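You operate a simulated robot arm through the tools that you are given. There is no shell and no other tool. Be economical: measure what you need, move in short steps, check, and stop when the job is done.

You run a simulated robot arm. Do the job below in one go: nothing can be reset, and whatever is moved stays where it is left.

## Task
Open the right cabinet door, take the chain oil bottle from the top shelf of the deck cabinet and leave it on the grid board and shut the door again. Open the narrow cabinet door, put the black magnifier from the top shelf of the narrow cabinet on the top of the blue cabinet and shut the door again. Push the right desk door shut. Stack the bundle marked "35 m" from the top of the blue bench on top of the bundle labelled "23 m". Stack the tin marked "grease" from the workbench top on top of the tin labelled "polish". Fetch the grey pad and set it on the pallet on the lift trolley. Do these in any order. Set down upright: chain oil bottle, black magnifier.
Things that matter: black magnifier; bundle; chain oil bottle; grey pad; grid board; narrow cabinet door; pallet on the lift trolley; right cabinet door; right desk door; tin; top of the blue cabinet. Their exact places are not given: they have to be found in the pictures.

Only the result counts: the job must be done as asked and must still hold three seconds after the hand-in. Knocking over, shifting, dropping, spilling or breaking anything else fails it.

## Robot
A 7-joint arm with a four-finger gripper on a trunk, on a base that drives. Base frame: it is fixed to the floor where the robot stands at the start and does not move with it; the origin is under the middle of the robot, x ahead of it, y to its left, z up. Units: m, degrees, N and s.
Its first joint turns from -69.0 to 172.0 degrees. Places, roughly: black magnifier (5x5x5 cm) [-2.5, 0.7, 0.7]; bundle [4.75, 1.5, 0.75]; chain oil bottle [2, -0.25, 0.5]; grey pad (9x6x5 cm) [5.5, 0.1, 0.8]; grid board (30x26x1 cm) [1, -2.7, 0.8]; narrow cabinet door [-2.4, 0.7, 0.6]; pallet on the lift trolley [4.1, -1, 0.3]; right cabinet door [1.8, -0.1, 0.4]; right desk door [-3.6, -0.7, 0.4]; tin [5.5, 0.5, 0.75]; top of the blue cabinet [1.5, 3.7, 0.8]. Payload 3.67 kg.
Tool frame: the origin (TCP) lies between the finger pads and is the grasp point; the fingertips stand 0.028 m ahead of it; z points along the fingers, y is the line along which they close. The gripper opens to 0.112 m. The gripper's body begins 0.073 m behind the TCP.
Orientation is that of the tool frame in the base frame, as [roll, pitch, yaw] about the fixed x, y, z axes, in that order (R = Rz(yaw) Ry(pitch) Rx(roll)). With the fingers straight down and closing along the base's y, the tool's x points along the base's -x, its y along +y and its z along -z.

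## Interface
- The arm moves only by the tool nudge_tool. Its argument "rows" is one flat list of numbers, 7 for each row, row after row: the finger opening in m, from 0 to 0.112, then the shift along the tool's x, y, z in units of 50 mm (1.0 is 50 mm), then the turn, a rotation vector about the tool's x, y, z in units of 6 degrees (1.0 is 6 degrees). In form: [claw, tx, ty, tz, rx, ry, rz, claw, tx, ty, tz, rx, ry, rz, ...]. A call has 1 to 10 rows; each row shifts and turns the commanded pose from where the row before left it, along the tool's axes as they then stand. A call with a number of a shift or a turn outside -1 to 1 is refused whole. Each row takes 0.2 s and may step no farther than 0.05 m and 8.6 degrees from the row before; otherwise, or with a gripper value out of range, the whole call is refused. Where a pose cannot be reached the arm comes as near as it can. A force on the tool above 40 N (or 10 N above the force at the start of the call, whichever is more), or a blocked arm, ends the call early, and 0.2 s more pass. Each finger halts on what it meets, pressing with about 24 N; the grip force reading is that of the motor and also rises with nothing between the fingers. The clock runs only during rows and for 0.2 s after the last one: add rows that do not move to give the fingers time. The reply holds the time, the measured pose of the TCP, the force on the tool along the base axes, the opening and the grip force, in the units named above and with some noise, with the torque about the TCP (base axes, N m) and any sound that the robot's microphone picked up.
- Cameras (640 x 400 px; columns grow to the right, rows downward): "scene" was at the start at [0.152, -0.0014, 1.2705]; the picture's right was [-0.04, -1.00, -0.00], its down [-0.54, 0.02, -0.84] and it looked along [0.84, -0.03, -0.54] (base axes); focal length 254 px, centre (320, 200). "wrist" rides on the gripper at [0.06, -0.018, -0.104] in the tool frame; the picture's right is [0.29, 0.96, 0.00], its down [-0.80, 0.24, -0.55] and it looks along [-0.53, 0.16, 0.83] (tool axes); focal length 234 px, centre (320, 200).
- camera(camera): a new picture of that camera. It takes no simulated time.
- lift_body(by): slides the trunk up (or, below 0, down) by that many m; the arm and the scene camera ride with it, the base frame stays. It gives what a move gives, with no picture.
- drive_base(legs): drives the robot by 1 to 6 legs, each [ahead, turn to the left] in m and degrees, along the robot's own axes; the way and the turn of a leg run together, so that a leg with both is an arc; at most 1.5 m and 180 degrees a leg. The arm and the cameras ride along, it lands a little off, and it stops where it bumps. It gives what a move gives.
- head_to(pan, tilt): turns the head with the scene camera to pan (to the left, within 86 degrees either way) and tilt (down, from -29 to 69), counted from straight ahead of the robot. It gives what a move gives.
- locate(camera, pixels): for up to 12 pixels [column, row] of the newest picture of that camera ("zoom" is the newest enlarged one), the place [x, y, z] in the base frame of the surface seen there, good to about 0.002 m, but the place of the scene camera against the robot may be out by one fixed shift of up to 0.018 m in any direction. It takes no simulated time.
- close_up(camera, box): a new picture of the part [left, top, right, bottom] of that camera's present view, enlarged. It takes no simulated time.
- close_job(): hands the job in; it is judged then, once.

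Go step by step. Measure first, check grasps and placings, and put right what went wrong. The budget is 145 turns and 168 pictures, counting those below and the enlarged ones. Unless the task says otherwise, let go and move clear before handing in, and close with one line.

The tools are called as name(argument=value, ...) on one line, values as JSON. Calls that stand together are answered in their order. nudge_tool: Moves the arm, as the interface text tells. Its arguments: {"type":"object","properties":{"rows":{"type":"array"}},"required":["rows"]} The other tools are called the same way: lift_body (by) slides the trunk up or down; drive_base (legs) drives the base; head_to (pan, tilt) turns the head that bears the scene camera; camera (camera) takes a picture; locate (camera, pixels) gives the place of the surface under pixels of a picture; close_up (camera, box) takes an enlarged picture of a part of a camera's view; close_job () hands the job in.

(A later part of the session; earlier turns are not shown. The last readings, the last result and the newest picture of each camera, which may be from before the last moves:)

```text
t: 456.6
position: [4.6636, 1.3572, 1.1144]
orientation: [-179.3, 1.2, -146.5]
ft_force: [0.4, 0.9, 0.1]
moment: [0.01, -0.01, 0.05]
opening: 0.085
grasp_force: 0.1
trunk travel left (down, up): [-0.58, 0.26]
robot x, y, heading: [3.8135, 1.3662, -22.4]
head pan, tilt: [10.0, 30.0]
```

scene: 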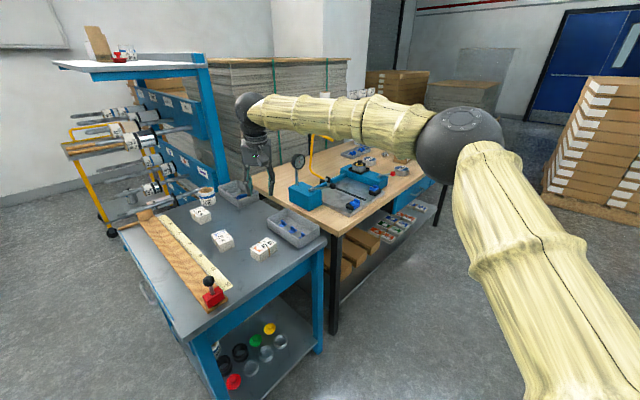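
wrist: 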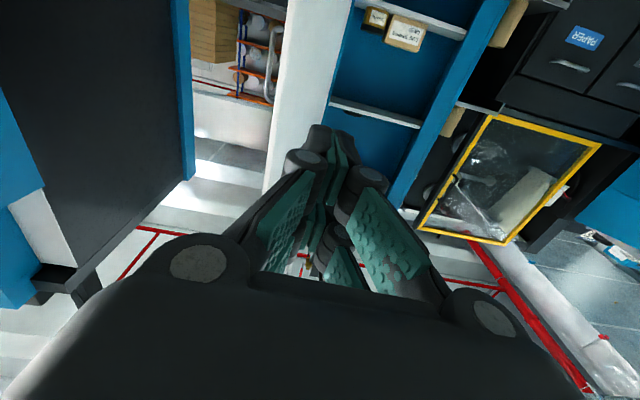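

Bench edge runs (4.45,1.59)–(4.74,1.15). Raise, drive to (4.31,1.18) and turn so the tool hangs over the 35 m bundle.

lift_body(by=0.2)

drive_base(legs=[[0, 1.6], [0.52, 0], [0, 33]])

head_to(pan=25, tilt=50)

camera(camera="scene")

camera(camera="wrist")

```text
t: 458.8
position: [4.6637, 1.3574, 1.3126]
orientation: [-179.3, 1.2, -146.6]
ft_force: [-0.9, 0.5, 0.4]
moment: [0.0, 0.01, 0.01]
opening: 0.085
grasp_force: 0.0
trunk travel left (down, up): [-0.78, 0.06]
robot x, y, heading: [3.815, 1.3687, -22.7]
head pan, tilt: [10.0, 30.0]
```

```text
t: 463.8
position: [5.003, 1.6603, 1.3137]
orientation: [-179.3, 1.1, -111.7]
ft_force: [0.0, 0.5, 0.1]
moment: [0.01, 0.02, 0.0]
opening: 0.0851
grasp_force: 0.1
trunk travel left (down, up): [-0.78, 0.06]
robot x, y, heading: [4.2984, 1.1837, 12.4]
head pan, tilt: [10.0, 30.0]
```

```text
t: 464.6
position: [5.0023, 1.6601, 1.3125]
orientation: [-179.4, 1.1, -111.7]
ft_force: [0.1, 0.0, 0.1]
moment: [-0.01, 0.01, 0.01]
opening: 0.0851
grasp_force: 0.1
trunk travel left (down, up): [-0.78, 0.06]
robot x, y, heading: [4.3001, 1.1879, 12.5]
head pan, tilt: [25.0, 50.0]
```

```text
52 pictures are left
```

scene: 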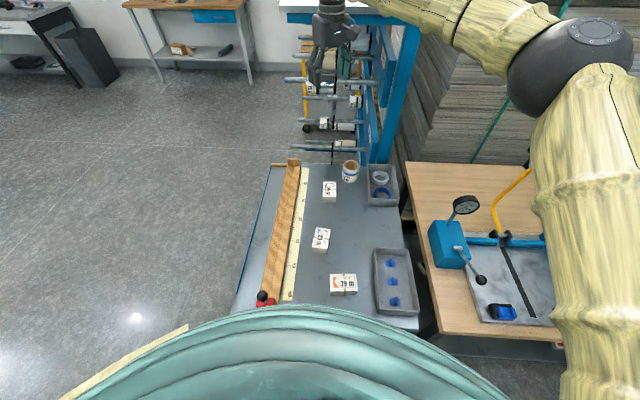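

```text
51 pictures are left
```

wrist: 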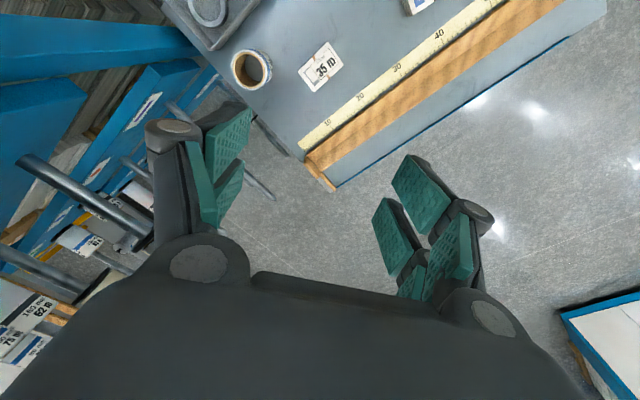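

locate(camera="wrist", pixels=[[303, 68], [325, 45], [338, 65], [313, 88], [320, 66], [412, 8], [250, 70], [200, 115], [60, 170], [150, 100], [180, 60]])

close_up(camera="wrist", box=[200, 0, 460, 160])

```text
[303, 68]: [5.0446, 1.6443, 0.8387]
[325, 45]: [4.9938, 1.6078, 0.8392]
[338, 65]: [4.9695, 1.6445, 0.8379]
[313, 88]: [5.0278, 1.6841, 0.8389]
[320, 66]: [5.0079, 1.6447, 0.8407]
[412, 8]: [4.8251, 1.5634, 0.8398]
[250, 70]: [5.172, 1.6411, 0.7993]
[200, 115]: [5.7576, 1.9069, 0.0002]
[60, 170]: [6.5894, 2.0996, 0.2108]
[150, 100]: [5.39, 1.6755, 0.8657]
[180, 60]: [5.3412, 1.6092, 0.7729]
```

```text
2.46 times, centred on (330, 80) of wrist
```

zoom: 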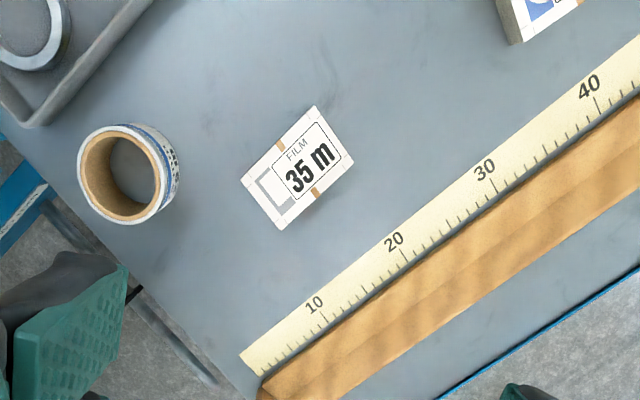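

Bundle centre (5.0075,1.6455), short axis at 124°. Rotate the grip, centre it, and lower the trunk 0.4.

nudge_tool(rows=[0.085, 0, 0, 0, 0, 0, 0.96, 0.085, 0, 0, 0, 0, 0, 0.96, 0.085, 0, 0, 0, 0, 0, 0.96, 0.085, 0, 0, 0, 0, 0, 0.96, 0.085, 0, 0, 0, 0, 0, 0.96, 0.085, 0, 0, 0, 0, 0, 0.96, 0.085, 0.08, -0.3, 0, 0, 0, 0])

lift_body(by=-0.38)

camera(camera="wrist")

```text
t: 466.2
position: [5.0086, 1.6439, 1.3133]
orientation: [179.8, 1.4, -146.3]
ft_force: [1.0, -0.7, 0.9]
moment: [0.06, 0.08, -0.03]
opening: 0.0851
grasp_force: 0.0
trunk travel left (down, up): [-0.78, 0.06]
robot x, y, heading: [4.2992, 1.1848, 12.4]
head pan, tilt: [25.0, 50.0]
```

```text
t: 469.9
position: [5.0083, 1.6457, 0.934]
orientation: [180.0, 1.4, -146.2]
ft_force: [0.1, 0.5, 0.7]
moment: [0.0, 0.03, 0.01]
opening: 0.0853
grasp_force: 0.0
trunk travel left (down, up): [-0.4, 0.44]
robot x, y, heading: [4.3003, 1.1797, 12.4]
head pan, tilt: [25.0, 50.0]
```

```text
49 pictures are left
```

wrist: 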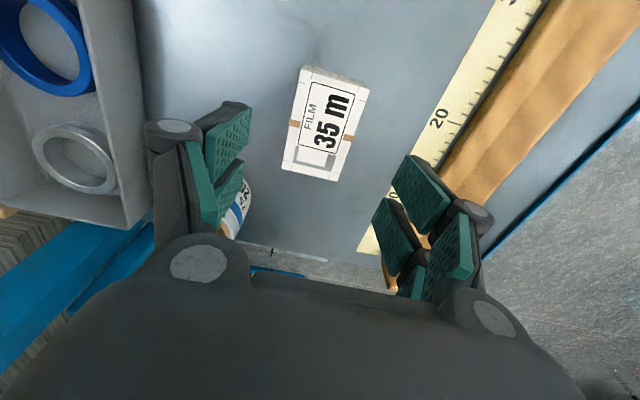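

nudge_tool(rows=[0.075, 0, 0, 0.7, 0, 0, 0, 0.075, 0, 0, 0.7, 0, 0, 0, 0.075, 0, 0, 0.6, 0, 0, 0, 0.075, 0, 0, 0, 0, 0, 0, 0.0, 0, 0, 0, 0, 0, 0, 0.0, 0, 0, 0, 0, 0, 0, 0.0, 0, 0, 0, 0, 0, 0])

nudge_tool(rows=[0.0, 0, 0, -0.7, 0, 0, 0, 0.0, 0, 0, -0.7, 0, 0, 0, 0.0, 0, 0, -0.5, 0, 0, 0, 0.0, 0, 0, 0, 0, 0, 0])

camera(camera="wrist")

```text
t: 471.5
position: [5.0099, 1.6471, 0.8331]
orientation: [179.9, 1.4, -146.1]
ft_force: [-0.5, 0.6, 3.8]
moment: [0.13, -0.02, 0.08]
opening: 0.0549
grasp_force: 23.9
trunk travel left (down, up): [-0.4, 0.44]
robot x, y, heading: [4.2982, 1.184, 12.3]
head pan, tilt: [25.0, 50.0]
```

```text
t: 472.5
position: [5.0076, 1.6457, 0.9274]
orientation: [179.9, 1.3, -146.2]
ft_force: [-0.4, 0.0, -0.1]
moment: [0.0, 0.04, -0.02]
opening: 0.0546
grasp_force: 23.9
trunk travel left (down, up): [-0.4, 0.44]
robot x, y, heading: [4.3006, 1.1811, 12.7]
head pan, tilt: [25.0, 50.0]
```

```text
48 pictures are left
```

wrist: 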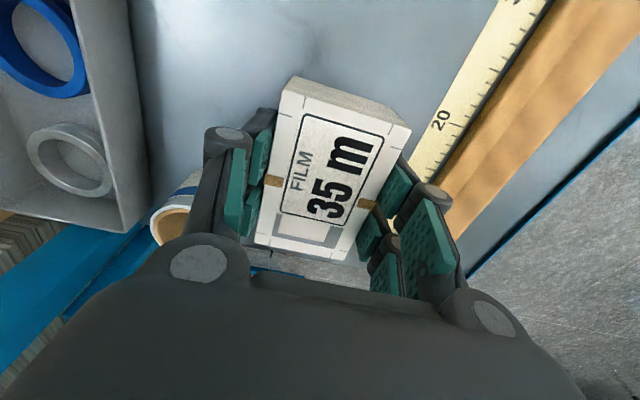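

Bundle "35 m" is held. Move toward the "23 m" bundle and re-measure it.

nudge_tool(rows=[0.0, 0.89, 0.08, -0.15, 0, 0, 0, 0.0, 0.89, 0.08, -0.15, 0, 0, 0, 0.0, 0.89, 0.08, -0.15, 0, 0, 0, 0.0, 0.6, 0.08, 0, 0, 0, 0, 0.0, 0, 0, 0, 0, 0, 0])

camera(camera="wrist")

close_up(camera="scene", box=[280, 160, 400, 300])

```text
t: 473.7
position: [4.8626, 1.567, 0.9462]
orientation: [179.9, 1.3, -146.2]
ft_force: [-0.2, -0.2, -1.0]
moment: [-0.02, 0.01, -0.03]
opening: 0.0545
grasp_force: 24.1
trunk travel left (down, up): [-0.4, 0.44]
robot x, y, heading: [4.3014, 1.1849, 12.4]
head pan, tilt: [25.0, 50.0]
```

```text
47 pictures are left
```

wrist: 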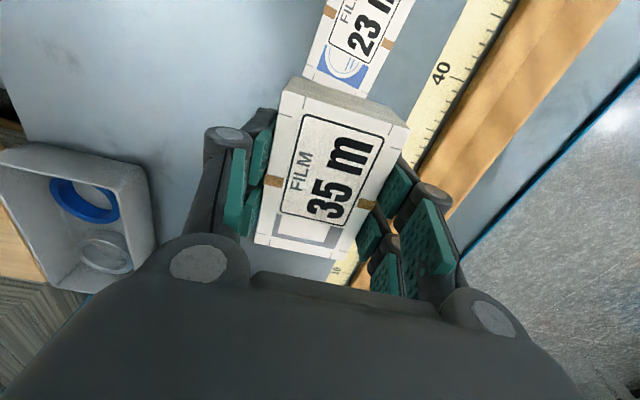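

```text
2.86 times, centred on (340, 230) of scene
```

zoom: 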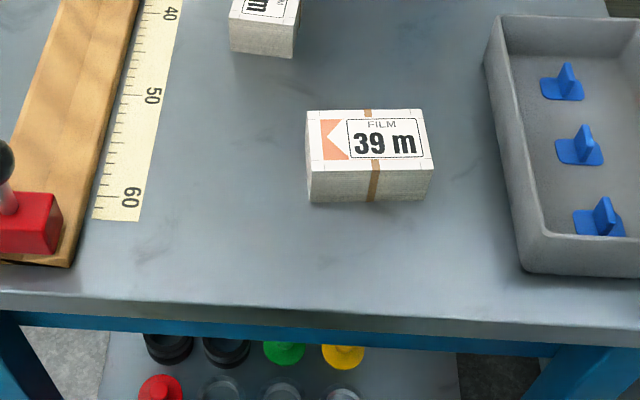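

locate(camera="wrist", pixels=[[307, 65], [364, 92], [410, 8], [330, 5], [350, 40], [370, 20]])

```text
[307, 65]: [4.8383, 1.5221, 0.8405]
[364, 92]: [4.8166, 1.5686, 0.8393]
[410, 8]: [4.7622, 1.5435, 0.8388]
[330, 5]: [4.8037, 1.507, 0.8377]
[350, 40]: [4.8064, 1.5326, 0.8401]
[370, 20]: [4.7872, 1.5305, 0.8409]
```

23 m centre ≈(4.796,1.529), axis 25°. Align over it, rotate 10.7°, and descend.

nudge_tool(rows=[0.0, 0.764, 0.054, 0, 0, 0, 0, 0.0, 0.764, 0.054, 0, 0, 0, 0, 0.0, 0, 0, 0, 0, 0, 0.89, 0.0, 0, 0, 0, 0, 0, 0.89, 0.0, 0, 0, 0, 0, 0, 0, 0.0, 0, 0, 0, 0, 0, 0])

nudge_tool(rows=[0.0, 0, 0, 0.4, 0, 0, 0, 0.0, 0, 0, 0.4, 0, 0, 0, 0.0, 0, 0, 0.3, 0, 0, 0, 0.0, 0, 0, 0.2, 0, 0, 0, 0.0, 0, 0, 0.1, 0, 0, 0, 0.0, 0, 0, 0.1, 0, 0, 0, 0.0, 0, 0, 0, 0, 0, 0])

camera(camera="wrist")

close_up(camera="scene", box=[270, 160, 410, 280])

```text
t: 475.1
position: [4.7967, 1.5296, 0.9456]
orientation: [179.8, 1.3, -157.0]
ft_force: [0.3, -0.3, -0.6]
moment: [0.0, -0.03, -0.01]
opening: 0.0546
grasp_force: 24.4
trunk travel left (down, up): [-0.4, 0.44]
robot x, y, heading: [4.2995, 1.1837, 12.2]
head pan, tilt: [25.0, 50.0]
```

```text
t: 476.7
position: [4.7971, 1.531, 0.8725]
orientation: [179.6, 1.5, -156.9]
ft_force: [1.2, 1.7, 22.4]
moment: [0.09, -0.07, -0.01]
opening: 0.0546
grasp_force: 23.9
trunk travel left (down, up): [-0.4, 0.44]
robot x, y, heading: [4.299, 1.1837, 12.3]
head pan, tilt: [25.0, 50.0]
```

```text
45 pictures are left
```

wrist: 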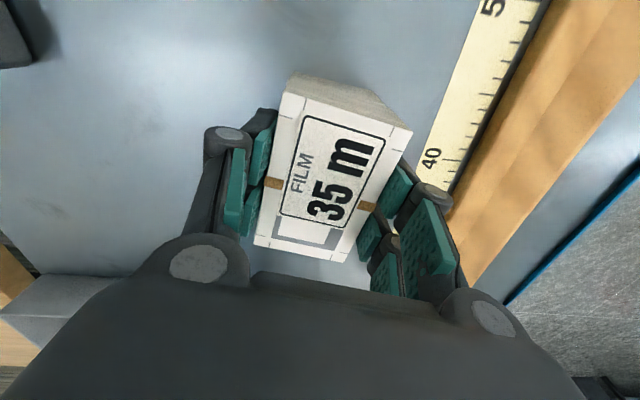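

```text
3.33 times, centred on (340, 220) of scene
```

zoom: 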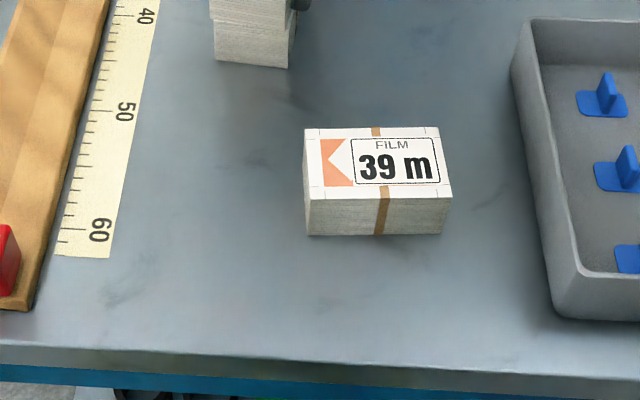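

Contact (22 N). Release, rise, and verify.

nudge_tool(rows=[0.055, 0, 0, -0.03, 0, 0, 0, 0.06, 0, 0, 0, 0, 0, 0, 0.08, 0, 0, 0, 0, 0, 0, 0.08, 0, 0, 0, 0, 0, 0, 0.08, 0, 0, -0.5, 0, 0, 0, 0.08, 0, 0, -0.9, 0, 0, 0, 0.08, 0, 0, -0.9, 0, 0, 0, 0.08, 0, 0, -0.9, 0, 0, 0])

lift_body(by=0.3)

camera(camera="scene")

close_up(camera="scene", box=[280, 180, 420, 320])

```text
t: 478.5
position: [4.7928, 1.5286, 1.0326]
orientation: [179.8, 1.4, -156.9]
ft_force: [-0.7, -0.3, -0.3]
moment: [0.0, 0.02, -0.01]
opening: 0.0802
grasp_force: 0.0
trunk travel left (down, up): [-0.4, 0.44]
robot x, y, heading: [4.2997, 1.1824, 12.7]
head pan, tilt: [25.0, 50.0]
```

```text
t: 481.5
position: [4.7942, 1.5292, 1.3316]
orientation: [179.7, 1.3, -156.9]
ft_force: [-0.3, 0.7, 0.0]
moment: [0.01, 0.0, 0.0]
opening: 0.0799
grasp_force: 0.0
trunk travel left (down, up): [-0.7, 0.14]
robot x, y, heading: [4.3, 1.1826, 12.4]
head pan, tilt: [25.0, 50.0]
```

```text
43 pictures are left
```

scene: 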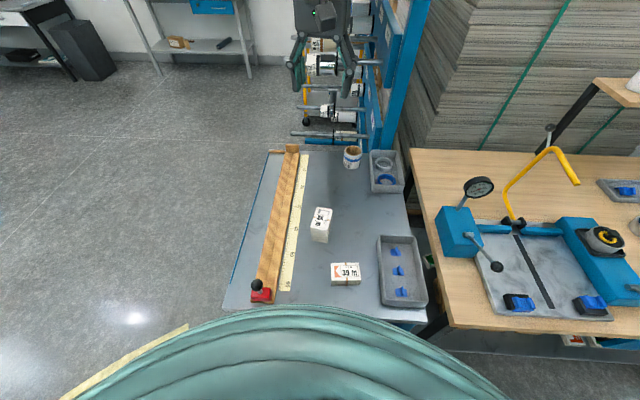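

```text
2.86 times, centred on (350, 250) of scene
```

zoom: 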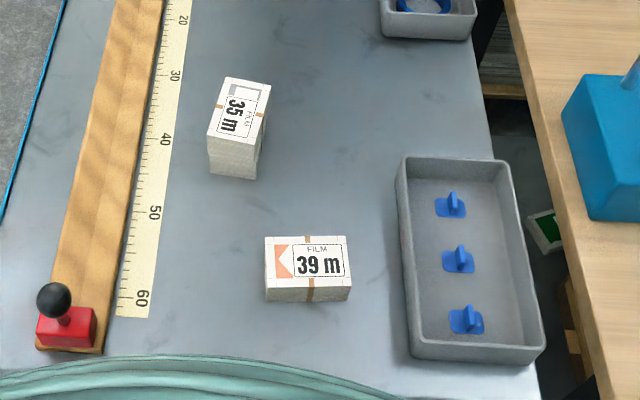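

The 35 m bundle sits squarely on the 23 m one. Now drive to the workbench front at ≈(4.78,0.19).

drive_base(legs=[[0, -76.5], [1.1, 0], [0, 78]])

head_to(pan=15, tilt=42)

camera(camera="scene")

```text
t: 493.8
position: [5.2494, 0.5696, 1.3319]
orientation: [179.7, 1.3, -154.2]
ft_force: [-0.1, -1.2, -0.3]
moment: [-0.04, -0.02, 0.03]
opening: 0.0799
grasp_force: 0.0
trunk travel left (down, up): [-0.7, 0.14]
robot x, y, heading: [4.7695, 0.2035, 15.1]
head pan, tilt: [25.0, 50.0]
```

```text
t: 494.5
position: [5.2511, 0.5686, 1.3315]
orientation: [179.7, 1.3, -154.2]
ft_force: [0.5, -0.3, 0.3]
moment: [0.04, -0.03, -0.01]
opening: 0.0802
grasp_force: 0.1
trunk travel left (down, up): [-0.7, 0.14]
robot x, y, heading: [4.7698, 0.2023, 15.2]
head pan, tilt: [15.0, 42.0]
```

```text
41 pictures are left
```

scene: 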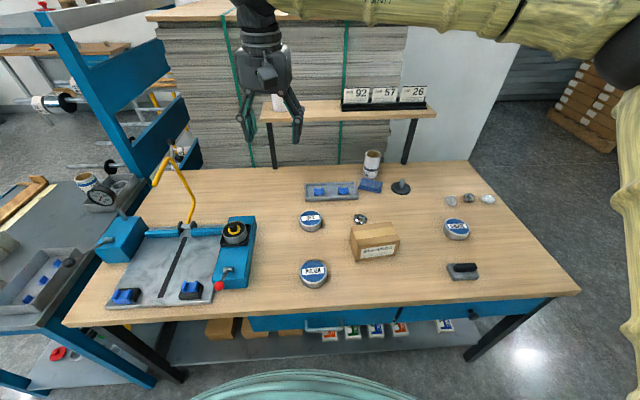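

Three tins at (311,220), (314,272), (457,230) and the grey pad at (464,270). Zoom for labels and locate.

close_up(camera="scene", box=[280, 190, 500, 300])

locate(camera="scene", pixels=[[311, 217], [302, 217], [321, 217], [314, 268], [301, 268], [328, 268], [457, 226], [446, 226], [468, 226], [464, 264], [340, 290], [450, 272]])

```text
2.91 times, centred on (390, 245) of scene
```

zoom: 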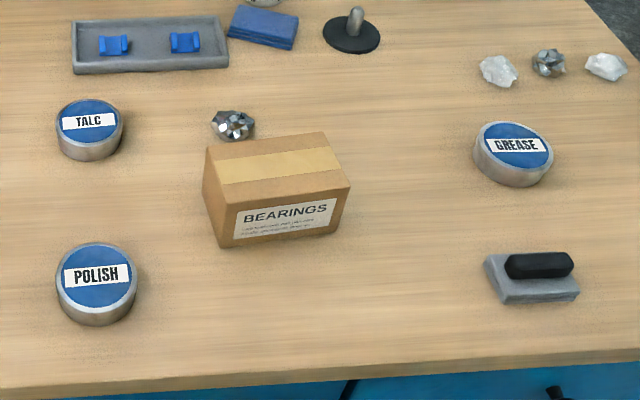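

```text
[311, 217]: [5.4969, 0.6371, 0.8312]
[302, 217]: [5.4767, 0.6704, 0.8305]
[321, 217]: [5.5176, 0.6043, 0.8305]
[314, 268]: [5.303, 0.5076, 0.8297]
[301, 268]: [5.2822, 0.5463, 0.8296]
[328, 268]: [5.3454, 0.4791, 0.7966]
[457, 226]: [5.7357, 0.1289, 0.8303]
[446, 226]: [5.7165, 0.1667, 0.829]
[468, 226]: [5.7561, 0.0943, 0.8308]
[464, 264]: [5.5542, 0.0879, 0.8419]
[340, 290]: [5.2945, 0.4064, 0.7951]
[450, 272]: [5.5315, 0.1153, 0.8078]
```

"GREASE" at (5.724,0.127), "POLISH" at (5.291,0.506) (wrist frame), pad near (5.54,0.09). Move in 0.15, turn right and hover over the grease tin.

drive_base(legs=[[0.15, 0], [0, -45]])

nudge_tool(rows=[0.105, -0.83, 0.17, 0, 0, 0, 0, 0.105, -0.83, 0.17, 0, 0, 0, 0, 0.105, -0.83, 0.17, 0, 0, 0, 0, 0.105, -0.83, 0.17, 0, 0, 0, 0, 0.105, -0.83, 0.17, 0, 0, 0, 0, 0.105, 0, 0, 0, 0, 0, 0])

lift_body(by=-0.36)

camera(camera="wrist")

```text
t: 497.9
position: [5.515, 0.1593, 1.3317]
orientation: [179.6, 1.2, 160.6]
ft_force: [0.0, 0.4, -0.7]
moment: [0.03, 0.0, -0.01]
opening: 0.08
grasp_force: 0.1
trunk travel left (down, up): [-0.7, 0.14]
robot x, y, heading: [4.9194, 0.2398, -29.9]
head pan, tilt: [15.0, 42.0]
```

```text
t: 499.3
position: [5.7222, 0.1298, 1.3373]
orientation: [179.6, 1.3, 160.4]
ft_force: [-0.4, 0.1, 0.3]
moment: [0.0, -0.02, 0.01]
opening: 0.1052
grasp_force: 0.2
trunk travel left (down, up): [-0.7, 0.14]
robot x, y, heading: [4.9179, 0.2419, -30.1]
head pan, tilt: [15.0, 42.0]
```

```text
t: 502.8
position: [5.7234, 0.13, 0.9757]
orientation: [179.7, 1.3, 160.7]
ft_force: [-0.5, -0.1, 0.3]
moment: [0.01, 0.03, 0.01]
opening: 0.1051
grasp_force: 0.2
trunk travel left (down, up): [-0.34, 0.5]
robot x, y, heading: [4.9195, 0.2455, -29.9]
head pan, tilt: [15.0, 42.0]
```

```text
39 pictures are left
```

wrist: 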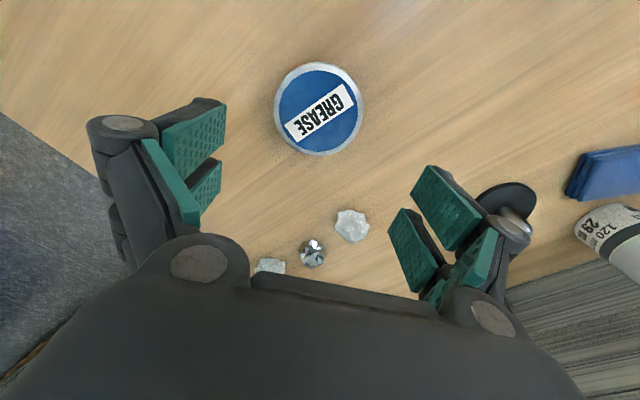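

locate(camera="wrist", pixels=[[276, 110], [362, 108], [320, 66], [320, 153], [320, 110], [350, 225], [510, 200], [313, 252], [270, 265]])

```text
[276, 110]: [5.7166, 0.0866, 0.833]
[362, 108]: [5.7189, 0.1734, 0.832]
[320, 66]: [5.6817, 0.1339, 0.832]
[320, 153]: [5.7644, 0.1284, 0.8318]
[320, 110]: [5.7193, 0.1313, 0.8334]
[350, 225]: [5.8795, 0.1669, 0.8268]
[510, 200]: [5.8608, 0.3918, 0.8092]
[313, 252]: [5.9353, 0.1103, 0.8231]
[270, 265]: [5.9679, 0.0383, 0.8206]
```

Tin centred at (5.7225,0.1305), diameter 0.087. Descend and grip.

nudge_tool(rows=[0.112, 0, 0, 0.8, 0, 0, 0, 0.112, 0, 0, 0.8, 0, 0, 0, 0.112, 0, 0, 0.8, 0, 0, 0, 0.112, 0, 0, 0.52, 0, 0, 0, 0.112, 0, 0, 0, 0, 0, 0, 0.0, 0, 0, 0, 0, 0, 0, 0.0, 0, 0, 0, 0, 0, 0, 0.0, 0, 0, 0, 0, 0, 0])

nudge_tool(rows=[0.0, 0, 0, -0.8, 0, 0, 0, 0.0, 0, 0, -0.8, 0, 0, 0, 0.0, 0, 0, -0.8, 0, 0, 0, 0.0, 0, 0, -0.8, 0, 0, 0, 0.0, 0, 0, 0, 0, 0, 0])

camera(camera="wrist")

```text
t: 504.6
position: [5.7269, 0.1295, 0.8311]
orientation: [179.6, 1.3, 160.5]
ft_force: [0.6, -0.7, 2.5]
moment: [0.12, -0.04, -0.05]
opening: 0.0902
grasp_force: 23.9
trunk travel left (down, up): [-0.34, 0.5]
robot x, y, heading: [4.9159, 0.239, -30.1]
head pan, tilt: [15.0, 42.0]
```

```text
t: 505.8
position: [5.7222, 0.1314, 0.9892]
orientation: [179.8, 1.3, 160.4]
ft_force: [0.1, -0.3, -2.4]
moment: [0.01, -0.03, -0.03]
opening: 0.0901
grasp_force: 23.8
trunk travel left (down, up): [-0.34, 0.5]
robot x, y, heading: [4.9157, 0.2413, -29.9]
head pan, tilt: [15.0, 42.0]
```

```text
38 pictures are left
```

wrist: 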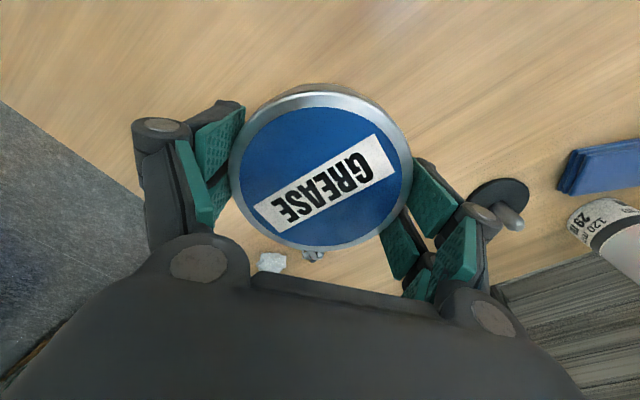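

Grease tin is held. Retract, turn left 43° and hover over the polish tin.

nudge_tool(rows=[0.0, 0.87, -0.18, 0, 0, 0, 0, 0.0, 0.87, -0.18, 0, 0, 0, 0, 0.0, 0.87, -0.18, 0, 0, 0, 0, 0.0, 0.87, -0.18, 0, 0, 0, 0, 0.0, 0.87, -0.18, 0, 0, 0, 0, 0.0, 0.87, -0.18, 0, 0, 0, 0, 0.0, 0.7, -0.18, 0, 0, 0, 0, 0.0, 0, 0, 0, 0, 0, 0])

drive_base(legs=[[0, 43]])

camera(camera="wrist")

```text
t: 507.6
position: [5.4222, 0.1711, 0.9826]
orientation: [179.7, 1.3, 160.5]
ft_force: [0.3, -0.1, -1.8]
moment: [-0.01, -0.03, 0.01]
opening: 0.0903
grasp_force: 23.6
trunk travel left (down, up): [-0.34, 0.5]
robot x, y, heading: [4.9155, 0.2377, -30.0]
head pan, tilt: [15.0, 42.0]
```

```text
t: 510.0
position: [5.3316, 0.538, 0.9827]
orientation: [179.6, 1.3, -156.0]
ft_force: [-1.1, -0.4, -1.5]
moment: [-0.02, -0.03, 0.0]
opening: 0.0902
grasp_force: 23.9
trunk travel left (down, up): [-0.34, 0.5]
robot x, y, heading: [4.9166, 0.2402, 13.3]
head pan, tilt: [15.0, 42.0]
```

```text
37 pictures are left
```

wrist: 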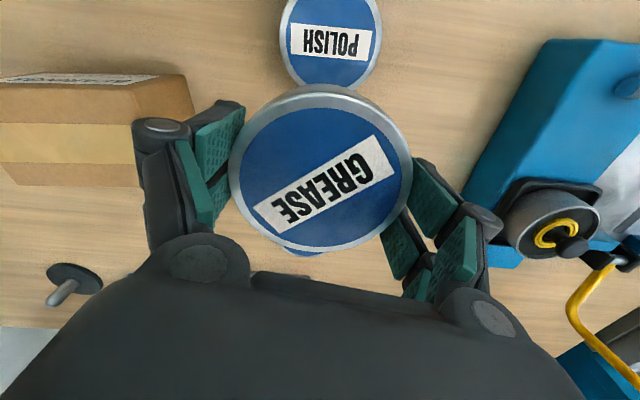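

locate(camera="wrist", pixels=[[281, 40], [380, 40], [330, 85], [330, 40], [190, 100], [150, 80], [60, 80], [470, 180], [500, 130]])

```text
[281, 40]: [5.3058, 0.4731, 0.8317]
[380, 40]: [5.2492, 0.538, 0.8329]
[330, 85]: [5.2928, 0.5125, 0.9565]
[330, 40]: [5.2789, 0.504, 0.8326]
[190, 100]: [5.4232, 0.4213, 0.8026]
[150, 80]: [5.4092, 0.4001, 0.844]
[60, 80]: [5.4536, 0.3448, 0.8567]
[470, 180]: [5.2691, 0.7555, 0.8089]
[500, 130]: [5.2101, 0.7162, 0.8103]
```

Polish centre (5.280,0.504), top 0.8325. Shift 5.7 cm and lower to z≈0.867.

nudge_tool(rows=[0.0, 0.565, -0.1, 0, 0, 0, 0, 0.0, 0.565, -0.1, 0, 0, 0, 0, 0.0, 0, 0, 0.7, 0, 0, 0, 0.0, 0, 0, 0.7, 0, 0, 0, 0.0, 0, 0, 0.4, 0, 0, 0, 0.0, 0, 0, 0.2, 0, 0, 0, 0.0, 0, 0, 0, 0, 0, 0])

close_up(camera="scene", box=[180, 150, 400, 350])

```text
t: 511.6
position: [5.2869, 0.5077, 0.8818]
orientation: [179.8, 1.3, -155.9]
ft_force: [-0.1, -0.6, -2.5]
moment: [-0.02, 0.02, 0.02]
opening: 0.0906
grasp_force: 24.3
trunk travel left (down, up): [-0.34, 0.5]
robot x, y, heading: [4.9171, 0.2407, 13.5]
head pan, tilt: [15.0, 42.0]
```

```text
2.00 times, centred on (290, 250) of scene
```

zoom: 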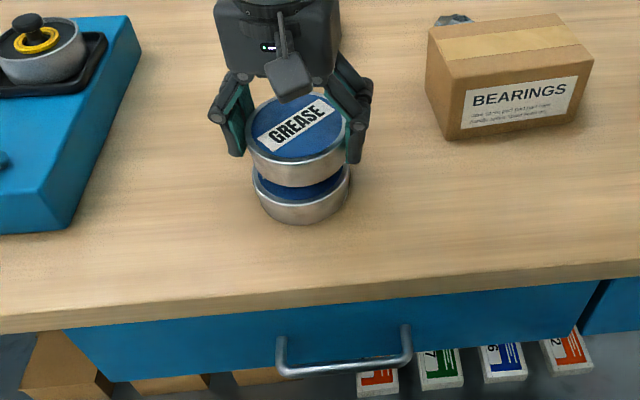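

Well aligned; lower the last 1.5 cm.

nudge_tool(rows=[0.0, 0.06, -0.02, 0.1, 0, 0, 0, 0.0, 0, 0, 0.1, 0, 0, 0, 0.0, 0, 0, 0.08, 0, 0, 0, 0.0, 0, 0, 0.06, 0, 0, 0, 0.0, 0, 0, 0, 0, 0, 0])

camera(camera="wrist")

```text
t: 512.8
position: [5.2841, 0.5043, 0.864]
orientation: [179.6, 1.4, -156.0]
ft_force: [1.3, -1.0, 0.7]
moment: [0.09, -0.01, -0.02]
opening: 0.0902
grasp_force: 23.9
trunk travel left (down, up): [-0.34, 0.5]
robot x, y, heading: [4.9154, 0.2435, 13.3]
head pan, tilt: [15.0, 42.0]
```

```text
35 pictures are left
```

wrist: 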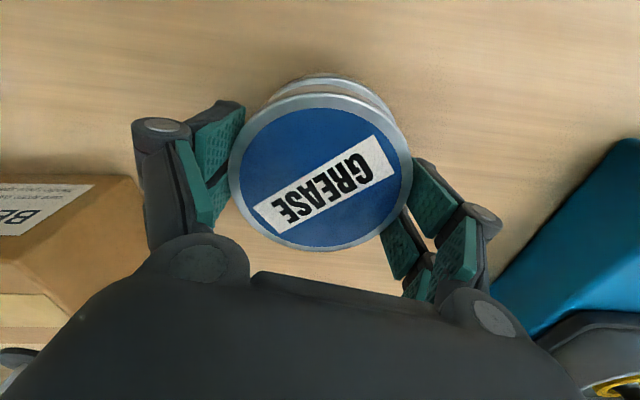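

Weight is taken up (force −2.5→+0.7 N). Release and rise.

nudge_tool(rows=[0.0, 0, 0, 0.03, 0, 0, 0, 0.095, 0, 0, 0, 0, 0, 0, 0.112, 0, 0, 0, 0, 0, 0, 0.112, 0, 0, 0, 0, 0, 0, 0.112, 0, 0, -0.5, 0, 0, 0, 0.112, 0, 0, -0.9, 0, 0, 0, 0.112, 0, 0, -0.9, 0, 0, 0, 0.112, 0, 0, -0.9, 0, 0, 0])

lift_body(by=0.2)

camera(camera="scene")

close_up(camera="scene", box=[200, 170, 520, 350])

```text
t: 514.6
position: [5.2802, 0.5031, 1.0235]
orientation: [179.9, 1.3, -155.9]
ft_force: [-0.3, -0.6, -0.8]
moment: [0.0, -0.04, 0.01]
opening: 0.1116
grasp_force: 0.0
trunk travel left (down, up): [-0.34, 0.5]
robot x, y, heading: [4.9199, 0.239, 13.4]
head pan, tilt: [15.0, 42.0]
```

```text
t: 516.8
position: [5.2807, 0.504, 1.2241]
orientation: [179.6, 1.4, -156.0]
ft_force: [-0.5, 1.1, 0.6]
moment: [-0.05, 0.0, 0.01]
opening: 0.1123
grasp_force: 0.0
trunk travel left (down, up): [-0.54, 0.3]
robot x, y, heading: [4.9152, 0.2367, 13.2]
head pan, tilt: [15.0, 42.0]
```

```text
34 pictures are left
```

scene: 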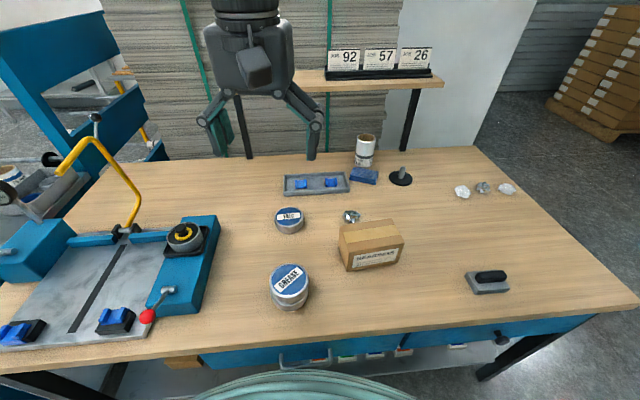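

```text
2.00 times, centred on (360, 260) of scene
```

zoom: 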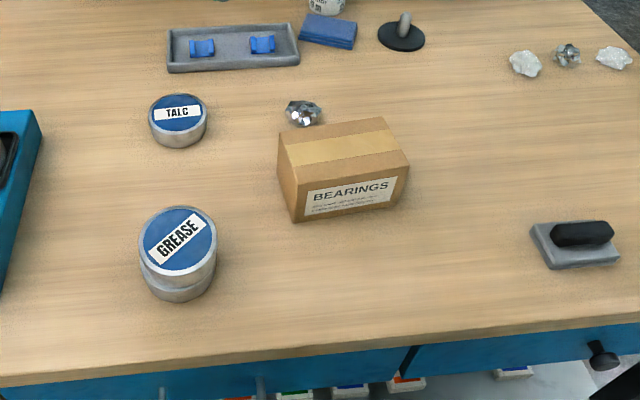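

Grease sits on polish. Now the grey pad: locate it.

locate(camera="scene", pixels=[[478, 275], [504, 273], [491, 274], [468, 276], [475, 286], [509, 283], [475, 293], [508, 290], [450, 300]])

drive_base(legs=[[0, -48]])

camera(camera="wrist")

```text
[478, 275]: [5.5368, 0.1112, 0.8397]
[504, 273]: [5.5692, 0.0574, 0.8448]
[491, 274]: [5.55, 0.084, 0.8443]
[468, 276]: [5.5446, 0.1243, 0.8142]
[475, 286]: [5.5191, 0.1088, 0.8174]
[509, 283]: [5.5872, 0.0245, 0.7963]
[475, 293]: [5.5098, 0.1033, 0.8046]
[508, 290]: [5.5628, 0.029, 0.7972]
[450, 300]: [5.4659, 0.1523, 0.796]
```

```text
t: 519.4
position: [5.3568, 0.1468, 1.2237]
orientation: [179.6, 1.3, 156.3]
ft_force: [0.9, -0.6, 0.1]
moment: [0.03, 0.0, 0.0]
opening: 0.1121
grasp_force: 0.1
trunk travel left (down, up): [-0.54, 0.3]
robot x, y, heading: [4.9151, 0.2395, -34.7]
head pan, tilt: [15.0, 42.0]
```

```text
32 pictures are left
```

wrist: 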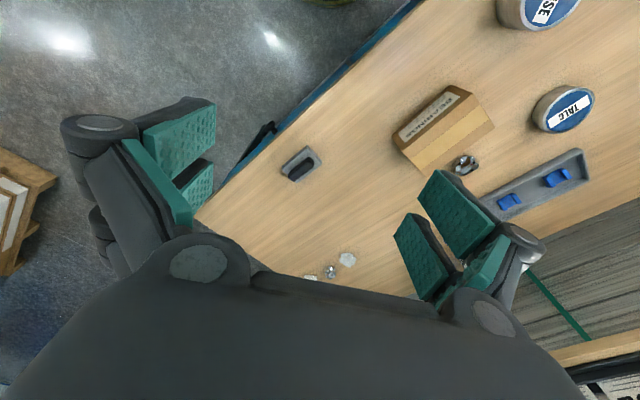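

Pad centre ≈(5.542,0.085), long axis −59°. Rotate the grip, move over and lower.

nudge_tool(rows=[0.09, 0, 0, 0, 0, 0, 0.98, 0.09, 0, 0, 0, 0, 0, 0.98, 0.09, 0, 0, 0, 0, 0, 0.98, 0.09, 0, 0, 0, 0, 0, 0.98, 0.09, 0, 0, 0, 0, 0, 0.98, 0.09, 0, 0, 0, 0, 0, 0.98, 0.09, -0.74, 0.633, 0, 0, 0, 0, 0.09, -0.74, 0.633, 0, 0, 0, 0, 0.09, -0.74, 0.633, 0, 0, 0, 0, 0.09, -0.74, 0.633, 0, 0, 0, 0])

lift_body(by=-0.26)

camera(camera="wrist")

```text
t: 521.6
position: [5.5414, 0.0859, 1.2278]
orientation: [179.0, 0.8, 121.0]
ft_force: [0.1, 0.1, -0.1]
moment: [-0.01, 0.05, 0.01]
opening: 0.0902
grasp_force: 0.0
trunk travel left (down, up): [-0.54, 0.3]
robot x, y, heading: [4.9163, 0.2421, -34.4]
head pan, tilt: [15.0, 42.0]
```

```text
t: 524.2
position: [5.5403, 0.0856, 0.9691]
orientation: [178.9, 0.9, 120.9]
ft_force: [-0.2, 0.0, 1.0]
moment: [-0.01, 0.02, 0.0]
opening: 0.09
grasp_force: 0.1
trunk travel left (down, up): [-0.28, 0.56]
robot x, y, heading: [4.9139, 0.2394, -34.6]
head pan, tilt: [15.0, 42.0]
```

```text
31 pictures are left
```

wrist: 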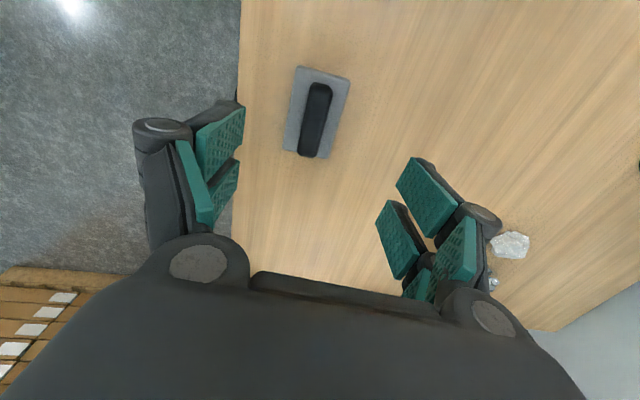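

locate(camera="wrist", pixels=[[299, 68], [349, 79], [284, 150], [330, 157], [316, 118], [320, 90], [310, 145]])

```text
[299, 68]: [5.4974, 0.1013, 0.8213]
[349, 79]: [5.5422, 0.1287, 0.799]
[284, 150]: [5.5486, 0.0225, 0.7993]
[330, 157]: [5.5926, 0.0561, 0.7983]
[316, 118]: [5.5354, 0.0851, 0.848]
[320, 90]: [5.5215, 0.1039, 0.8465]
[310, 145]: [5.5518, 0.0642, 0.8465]
```

Pad centred under the tool. Descend, grip the base sides, and lift.

nudge_tool(rows=[0.09, 0, 0, 0.8, 0, 0, 0, 0.09, 0, 0, 0.8, 0, 0, 0, 0.09, 0, 0, 0.8, 0, 0, 0, 0.09, 0, 0, 0.36, 0, 0, 0, 0.09, 0, 0, 0, 0, 0, 0, 0.0, 0, 0, 0, 0, 0, 0, 0.0, 0, 0, 0, 0, 0, 0, 0.0, 0, 0, 0, 0, 0, 0])

nudge_tool(rows=[0.0, 0, 0, -0.6, 0, 0, 0, 0.0, 0, 0, -0.8, 0, 0, 0, 0.0, 0, 0, -0.8, 0, 0, 0, 0.0, 0, 0, -0.8, 0, 0, 0, 0.0, 0, 0, -0.8, 0, 0, 0, 0.0, 0, 0, 0, 0, 0, 0])

camera(camera="wrist")

head_to(pan=-70, tilt=35)

camera(camera="scene")

```text
t: 526.0
position: [5.5444, 0.0841, 0.831]
orientation: [178.9, 0.9, 120.9]
ft_force: [-0.4, -1.4, 2.7]
moment: [-0.1, 0.09, 0.03]
opening: 0.0545
grasp_force: 23.9
trunk travel left (down, up): [-0.28, 0.56]
robot x, y, heading: [4.9178, 0.2425, -34.3]
head pan, tilt: [15.0, 42.0]
```

```text
t: 527.4
position: [5.5386, 0.086, 1.0212]
orientation: [179.0, 1.0, 120.9]
ft_force: [0.2, -0.1, -1.7]
moment: [-0.01, 0.0, -0.01]
opening: 0.0547
grasp_force: 23.8
trunk travel left (down, up): [-0.28, 0.56]
robot x, y, heading: [4.9171, 0.2401, -34.3]
head pan, tilt: [15.0, 42.0]
```

```text
30 pictures are left
```

wrist: 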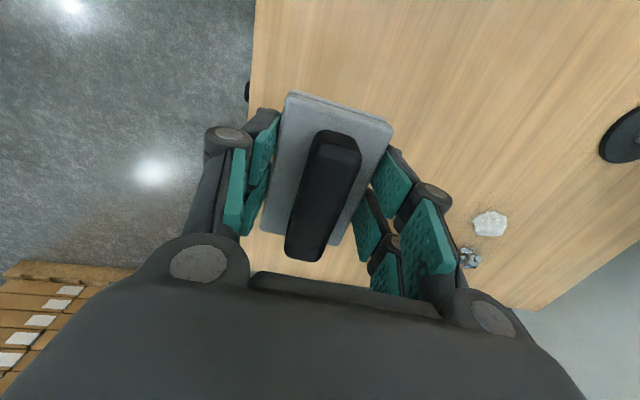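

```text
t: 529.0
position: [5.54, 0.0862, 1.0215]
orientation: [179.0, 0.9, 121.0]
ft_force: [-0.1, 0.3, -0.5]
moment: [0.01, 0.0, 0.04]
opening: 0.0547
grasp_force: 23.5
trunk travel left (down, up): [-0.28, 0.56]
robot x, y, heading: [4.9141, 0.2415, -34.4]
head pan, tilt: [-70.0, 35.0]
```

```text
29 pictures are left
```

scene: 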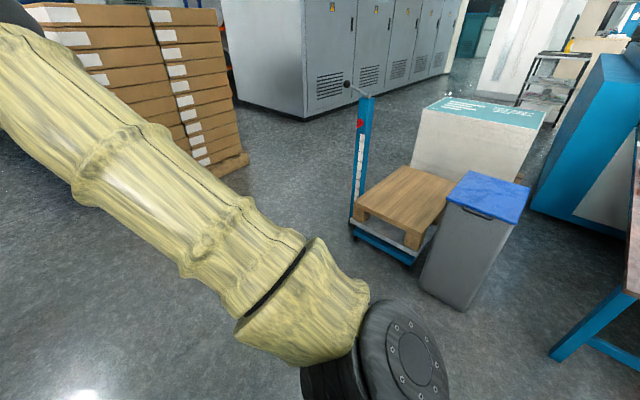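

Pad held. The lift trolley with its pallet is at (400,205). Measure.

locate(camera="scene", pixels=[[400, 195], [358, 210], [405, 168], [450, 185], [412, 240], [362, 200], [385, 210], [470, 250], [400, 262], [430, 295], [355, 110]])

close_up(camera="scene", box=[330, 130, 560, 320])

```text
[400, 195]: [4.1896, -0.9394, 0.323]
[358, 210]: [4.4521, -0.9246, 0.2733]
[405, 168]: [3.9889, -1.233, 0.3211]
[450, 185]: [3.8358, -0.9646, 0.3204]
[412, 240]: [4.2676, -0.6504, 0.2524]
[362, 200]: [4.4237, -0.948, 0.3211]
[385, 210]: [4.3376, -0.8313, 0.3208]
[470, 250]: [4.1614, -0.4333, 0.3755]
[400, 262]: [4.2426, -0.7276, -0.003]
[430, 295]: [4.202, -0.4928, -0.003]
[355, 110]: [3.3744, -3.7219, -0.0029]
```

```text
2.11 times, centred on (445, 225) of scene
```

zoom: 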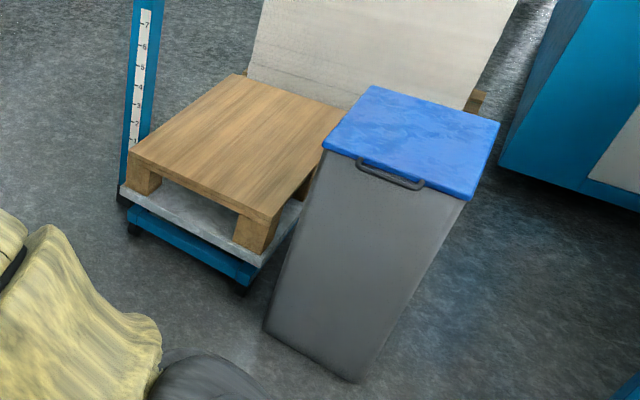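

Pallet top z≈0.321, centre ≈(4.13,-0.94). Raise, drive to (4.85,-0.5) and turn so the pad hangs over the pallet.

lift_body(by=0.35)

drive_base(legs=[[0, -60.5], [0.74, 0], [0, -75]])

head_to(pan=20, tilt=50)

camera(camera="scene")

camera(camera="wrist")

```text
t: 532.5
position: [5.5397, 0.0856, 1.3713]
orientation: [179.0, 0.9, 120.9]
ft_force: [0.2, 0.0, -0.9]
moment: [0.0, -0.02, 0.02]
opening: 0.0544
grasp_force: 24.2
trunk travel left (down, up): [-0.63, 0.21]
robot x, y, heading: [4.9178, 0.2418, -34.2]
head pan, tilt: [-70.0, 35.0]
```

```text
t: 542.4
position: [4.3106, -0.8375, 1.3706]
orientation: [178.8, 0.9, -13.6]
ft_force: [-0.4, -0.9, -0.2]
moment: [-0.02, -0.01, -0.01]
opening: 0.0548
grasp_force: 24.0
trunk travel left (down, up): [-0.63, 0.21]
robot x, y, heading: [4.8578, -0.5037, -169.1]
head pan, tilt: [-70.0, 35.0]
```

```text
t: 544.0
position: [4.3113, -0.8393, 1.3712]
orientation: [179.0, 0.8, -13.7]
ft_force: [0.4, 0.8, -1.4]
moment: [-0.01, 0.03, 0.0]
opening: 0.0544
grasp_force: 23.4
trunk travel left (down, up): [-0.63, 0.21]
robot x, y, heading: [4.8614, -0.5029, -169.1]
head pan, tilt: [20.0, 50.0]
```

```text
27 pictures are left
```

scene: 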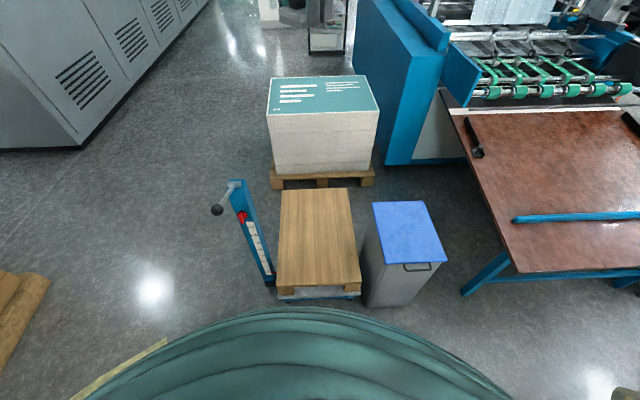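

```text
26 pictures are left
```

wrist: 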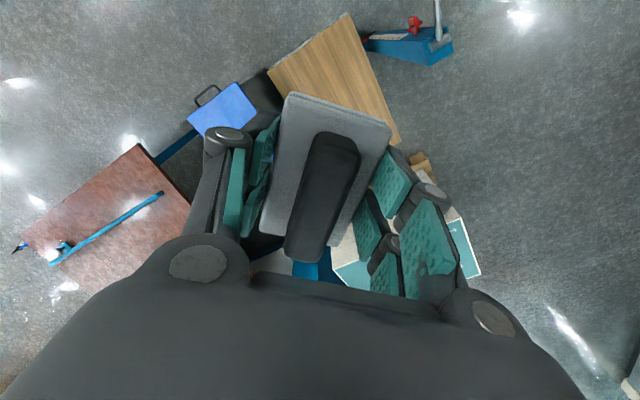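

locate(camera="scene", pixels=[[280, 284], [358, 281], [345, 192], [285, 192], [318, 240], [238, 185], [272, 275], [378, 260], [320, 262]])

locate(camera="wrist", pixels=[[270, 72], [347, 15], [398, 140], [330, 55], [415, 22], [440, 45]])

```text
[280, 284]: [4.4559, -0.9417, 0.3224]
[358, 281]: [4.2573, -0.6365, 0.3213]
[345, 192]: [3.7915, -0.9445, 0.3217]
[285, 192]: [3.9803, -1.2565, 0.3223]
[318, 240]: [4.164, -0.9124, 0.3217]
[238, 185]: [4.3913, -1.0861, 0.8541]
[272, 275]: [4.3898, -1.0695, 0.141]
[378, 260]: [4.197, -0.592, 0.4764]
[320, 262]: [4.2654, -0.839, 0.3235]
```

```text
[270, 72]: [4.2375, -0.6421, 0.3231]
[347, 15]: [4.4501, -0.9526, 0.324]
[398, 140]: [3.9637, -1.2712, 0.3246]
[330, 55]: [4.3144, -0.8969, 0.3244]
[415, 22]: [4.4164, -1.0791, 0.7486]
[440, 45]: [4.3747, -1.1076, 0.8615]
```

Target (4.20,-0.89) on the pallet (top 0.324). Shift over it and lower with the trunk.

nudge_tool(rows=[0.0, -0.64, 0.507, 0, 0, 0, 0, 0.0, -0.64, 0.507, 0, 0, 0, 0, 0.0, -0.64, 0.507, 0, 0, 0, 0, 0.0, 0, 0, 0, 0, 0, 0])

lift_body(by=-0.4)

lift_body(by=-0.22)

nudge_tool(rows=[0.0, 0, 0, 0.9, 0, 0, 0, 0.0, 0, 0, 0.9, 0, 0, 0, 0.0, 0, 0, 0.9, 0, 0, 0, 0.0, 0, 0, 0.9, 0, 0, 0, 0.0, 0, 0, 0.9, 0, 0, 0, 0.0, 0, 0, 0.9, 0, 0, 0])

camera(camera="scene")

camera(camera="wrist")

```text
t: 545.0
position: [4.199, -0.8883, 1.3747]
orientation: [178.8, 0.9, -13.6]
ft_force: [1.1, -0.3, -0.2]
moment: [-0.03, 0.05, 0.0]
opening: 0.0544
grasp_force: 24.3
trunk travel left (down, up): [-0.63, 0.21]
robot x, y, heading: [4.8551, -0.5027, -169.1]
head pan, tilt: [20.0, 50.0]
```

```text
t: 548.8
position: [4.2001, -0.8903, 0.9736]
orientation: [179.1, 0.9, -13.8]
ft_force: [0.8, 0.1, 0.4]
moment: [0.01, 0.0, 0.01]
opening: 0.0547
grasp_force: 23.6
trunk travel left (down, up): [-0.23, 0.61]
robot x, y, heading: [4.8599, -0.5045, -169.2]
head pan, tilt: [20.0, 50.0]
```

```text
t: 551.2
position: [4.1991, -0.8896, 0.7541]
orientation: [178.9, 0.9, -13.6]
ft_force: [0.3, -0.2, -0.8]
moment: [0.01, -0.04, 0.02]
opening: 0.0546
grasp_force: 23.8
trunk travel left (down, up): [-0.01, 0.83]
robot x, y, heading: [4.8529, -0.5026, -168.9]
head pan, tilt: [20.0, 50.0]
```

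```text
t: 552.6
position: [4.1945, -0.8925, 0.4833]
orientation: [178.9, 0.9, -13.7]
ft_force: [-0.1, -1.1, 0.3]
moment: [-0.02, 0.03, 0.02]
opening: 0.0547
grasp_force: 23.7
trunk travel left (down, up): [-0.01, 0.83]
robot x, y, heading: [4.8564, -0.5055, -169.1]
head pan, tilt: [20.0, 50.0]
```

```text
25 pictures are left
```

scene: 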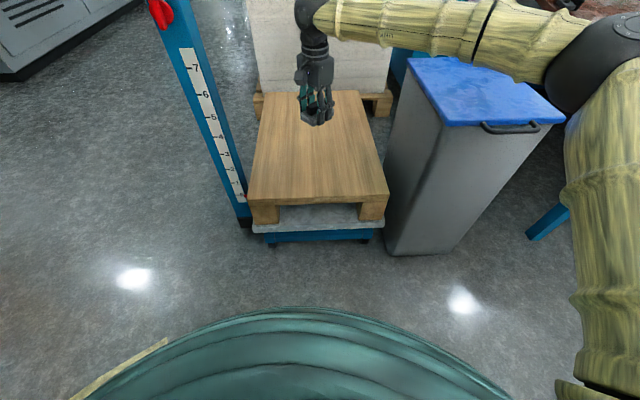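

```text
24 pictures are left
```

wrist: 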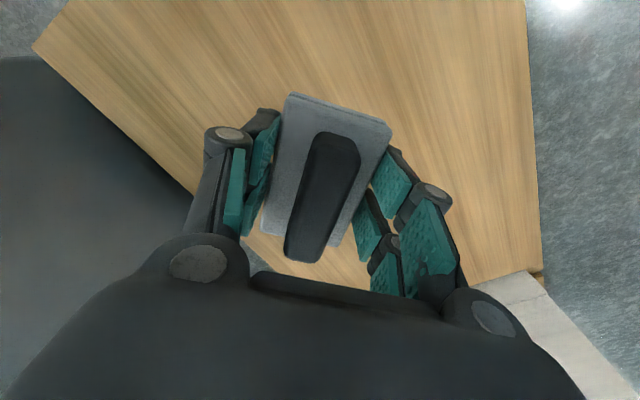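

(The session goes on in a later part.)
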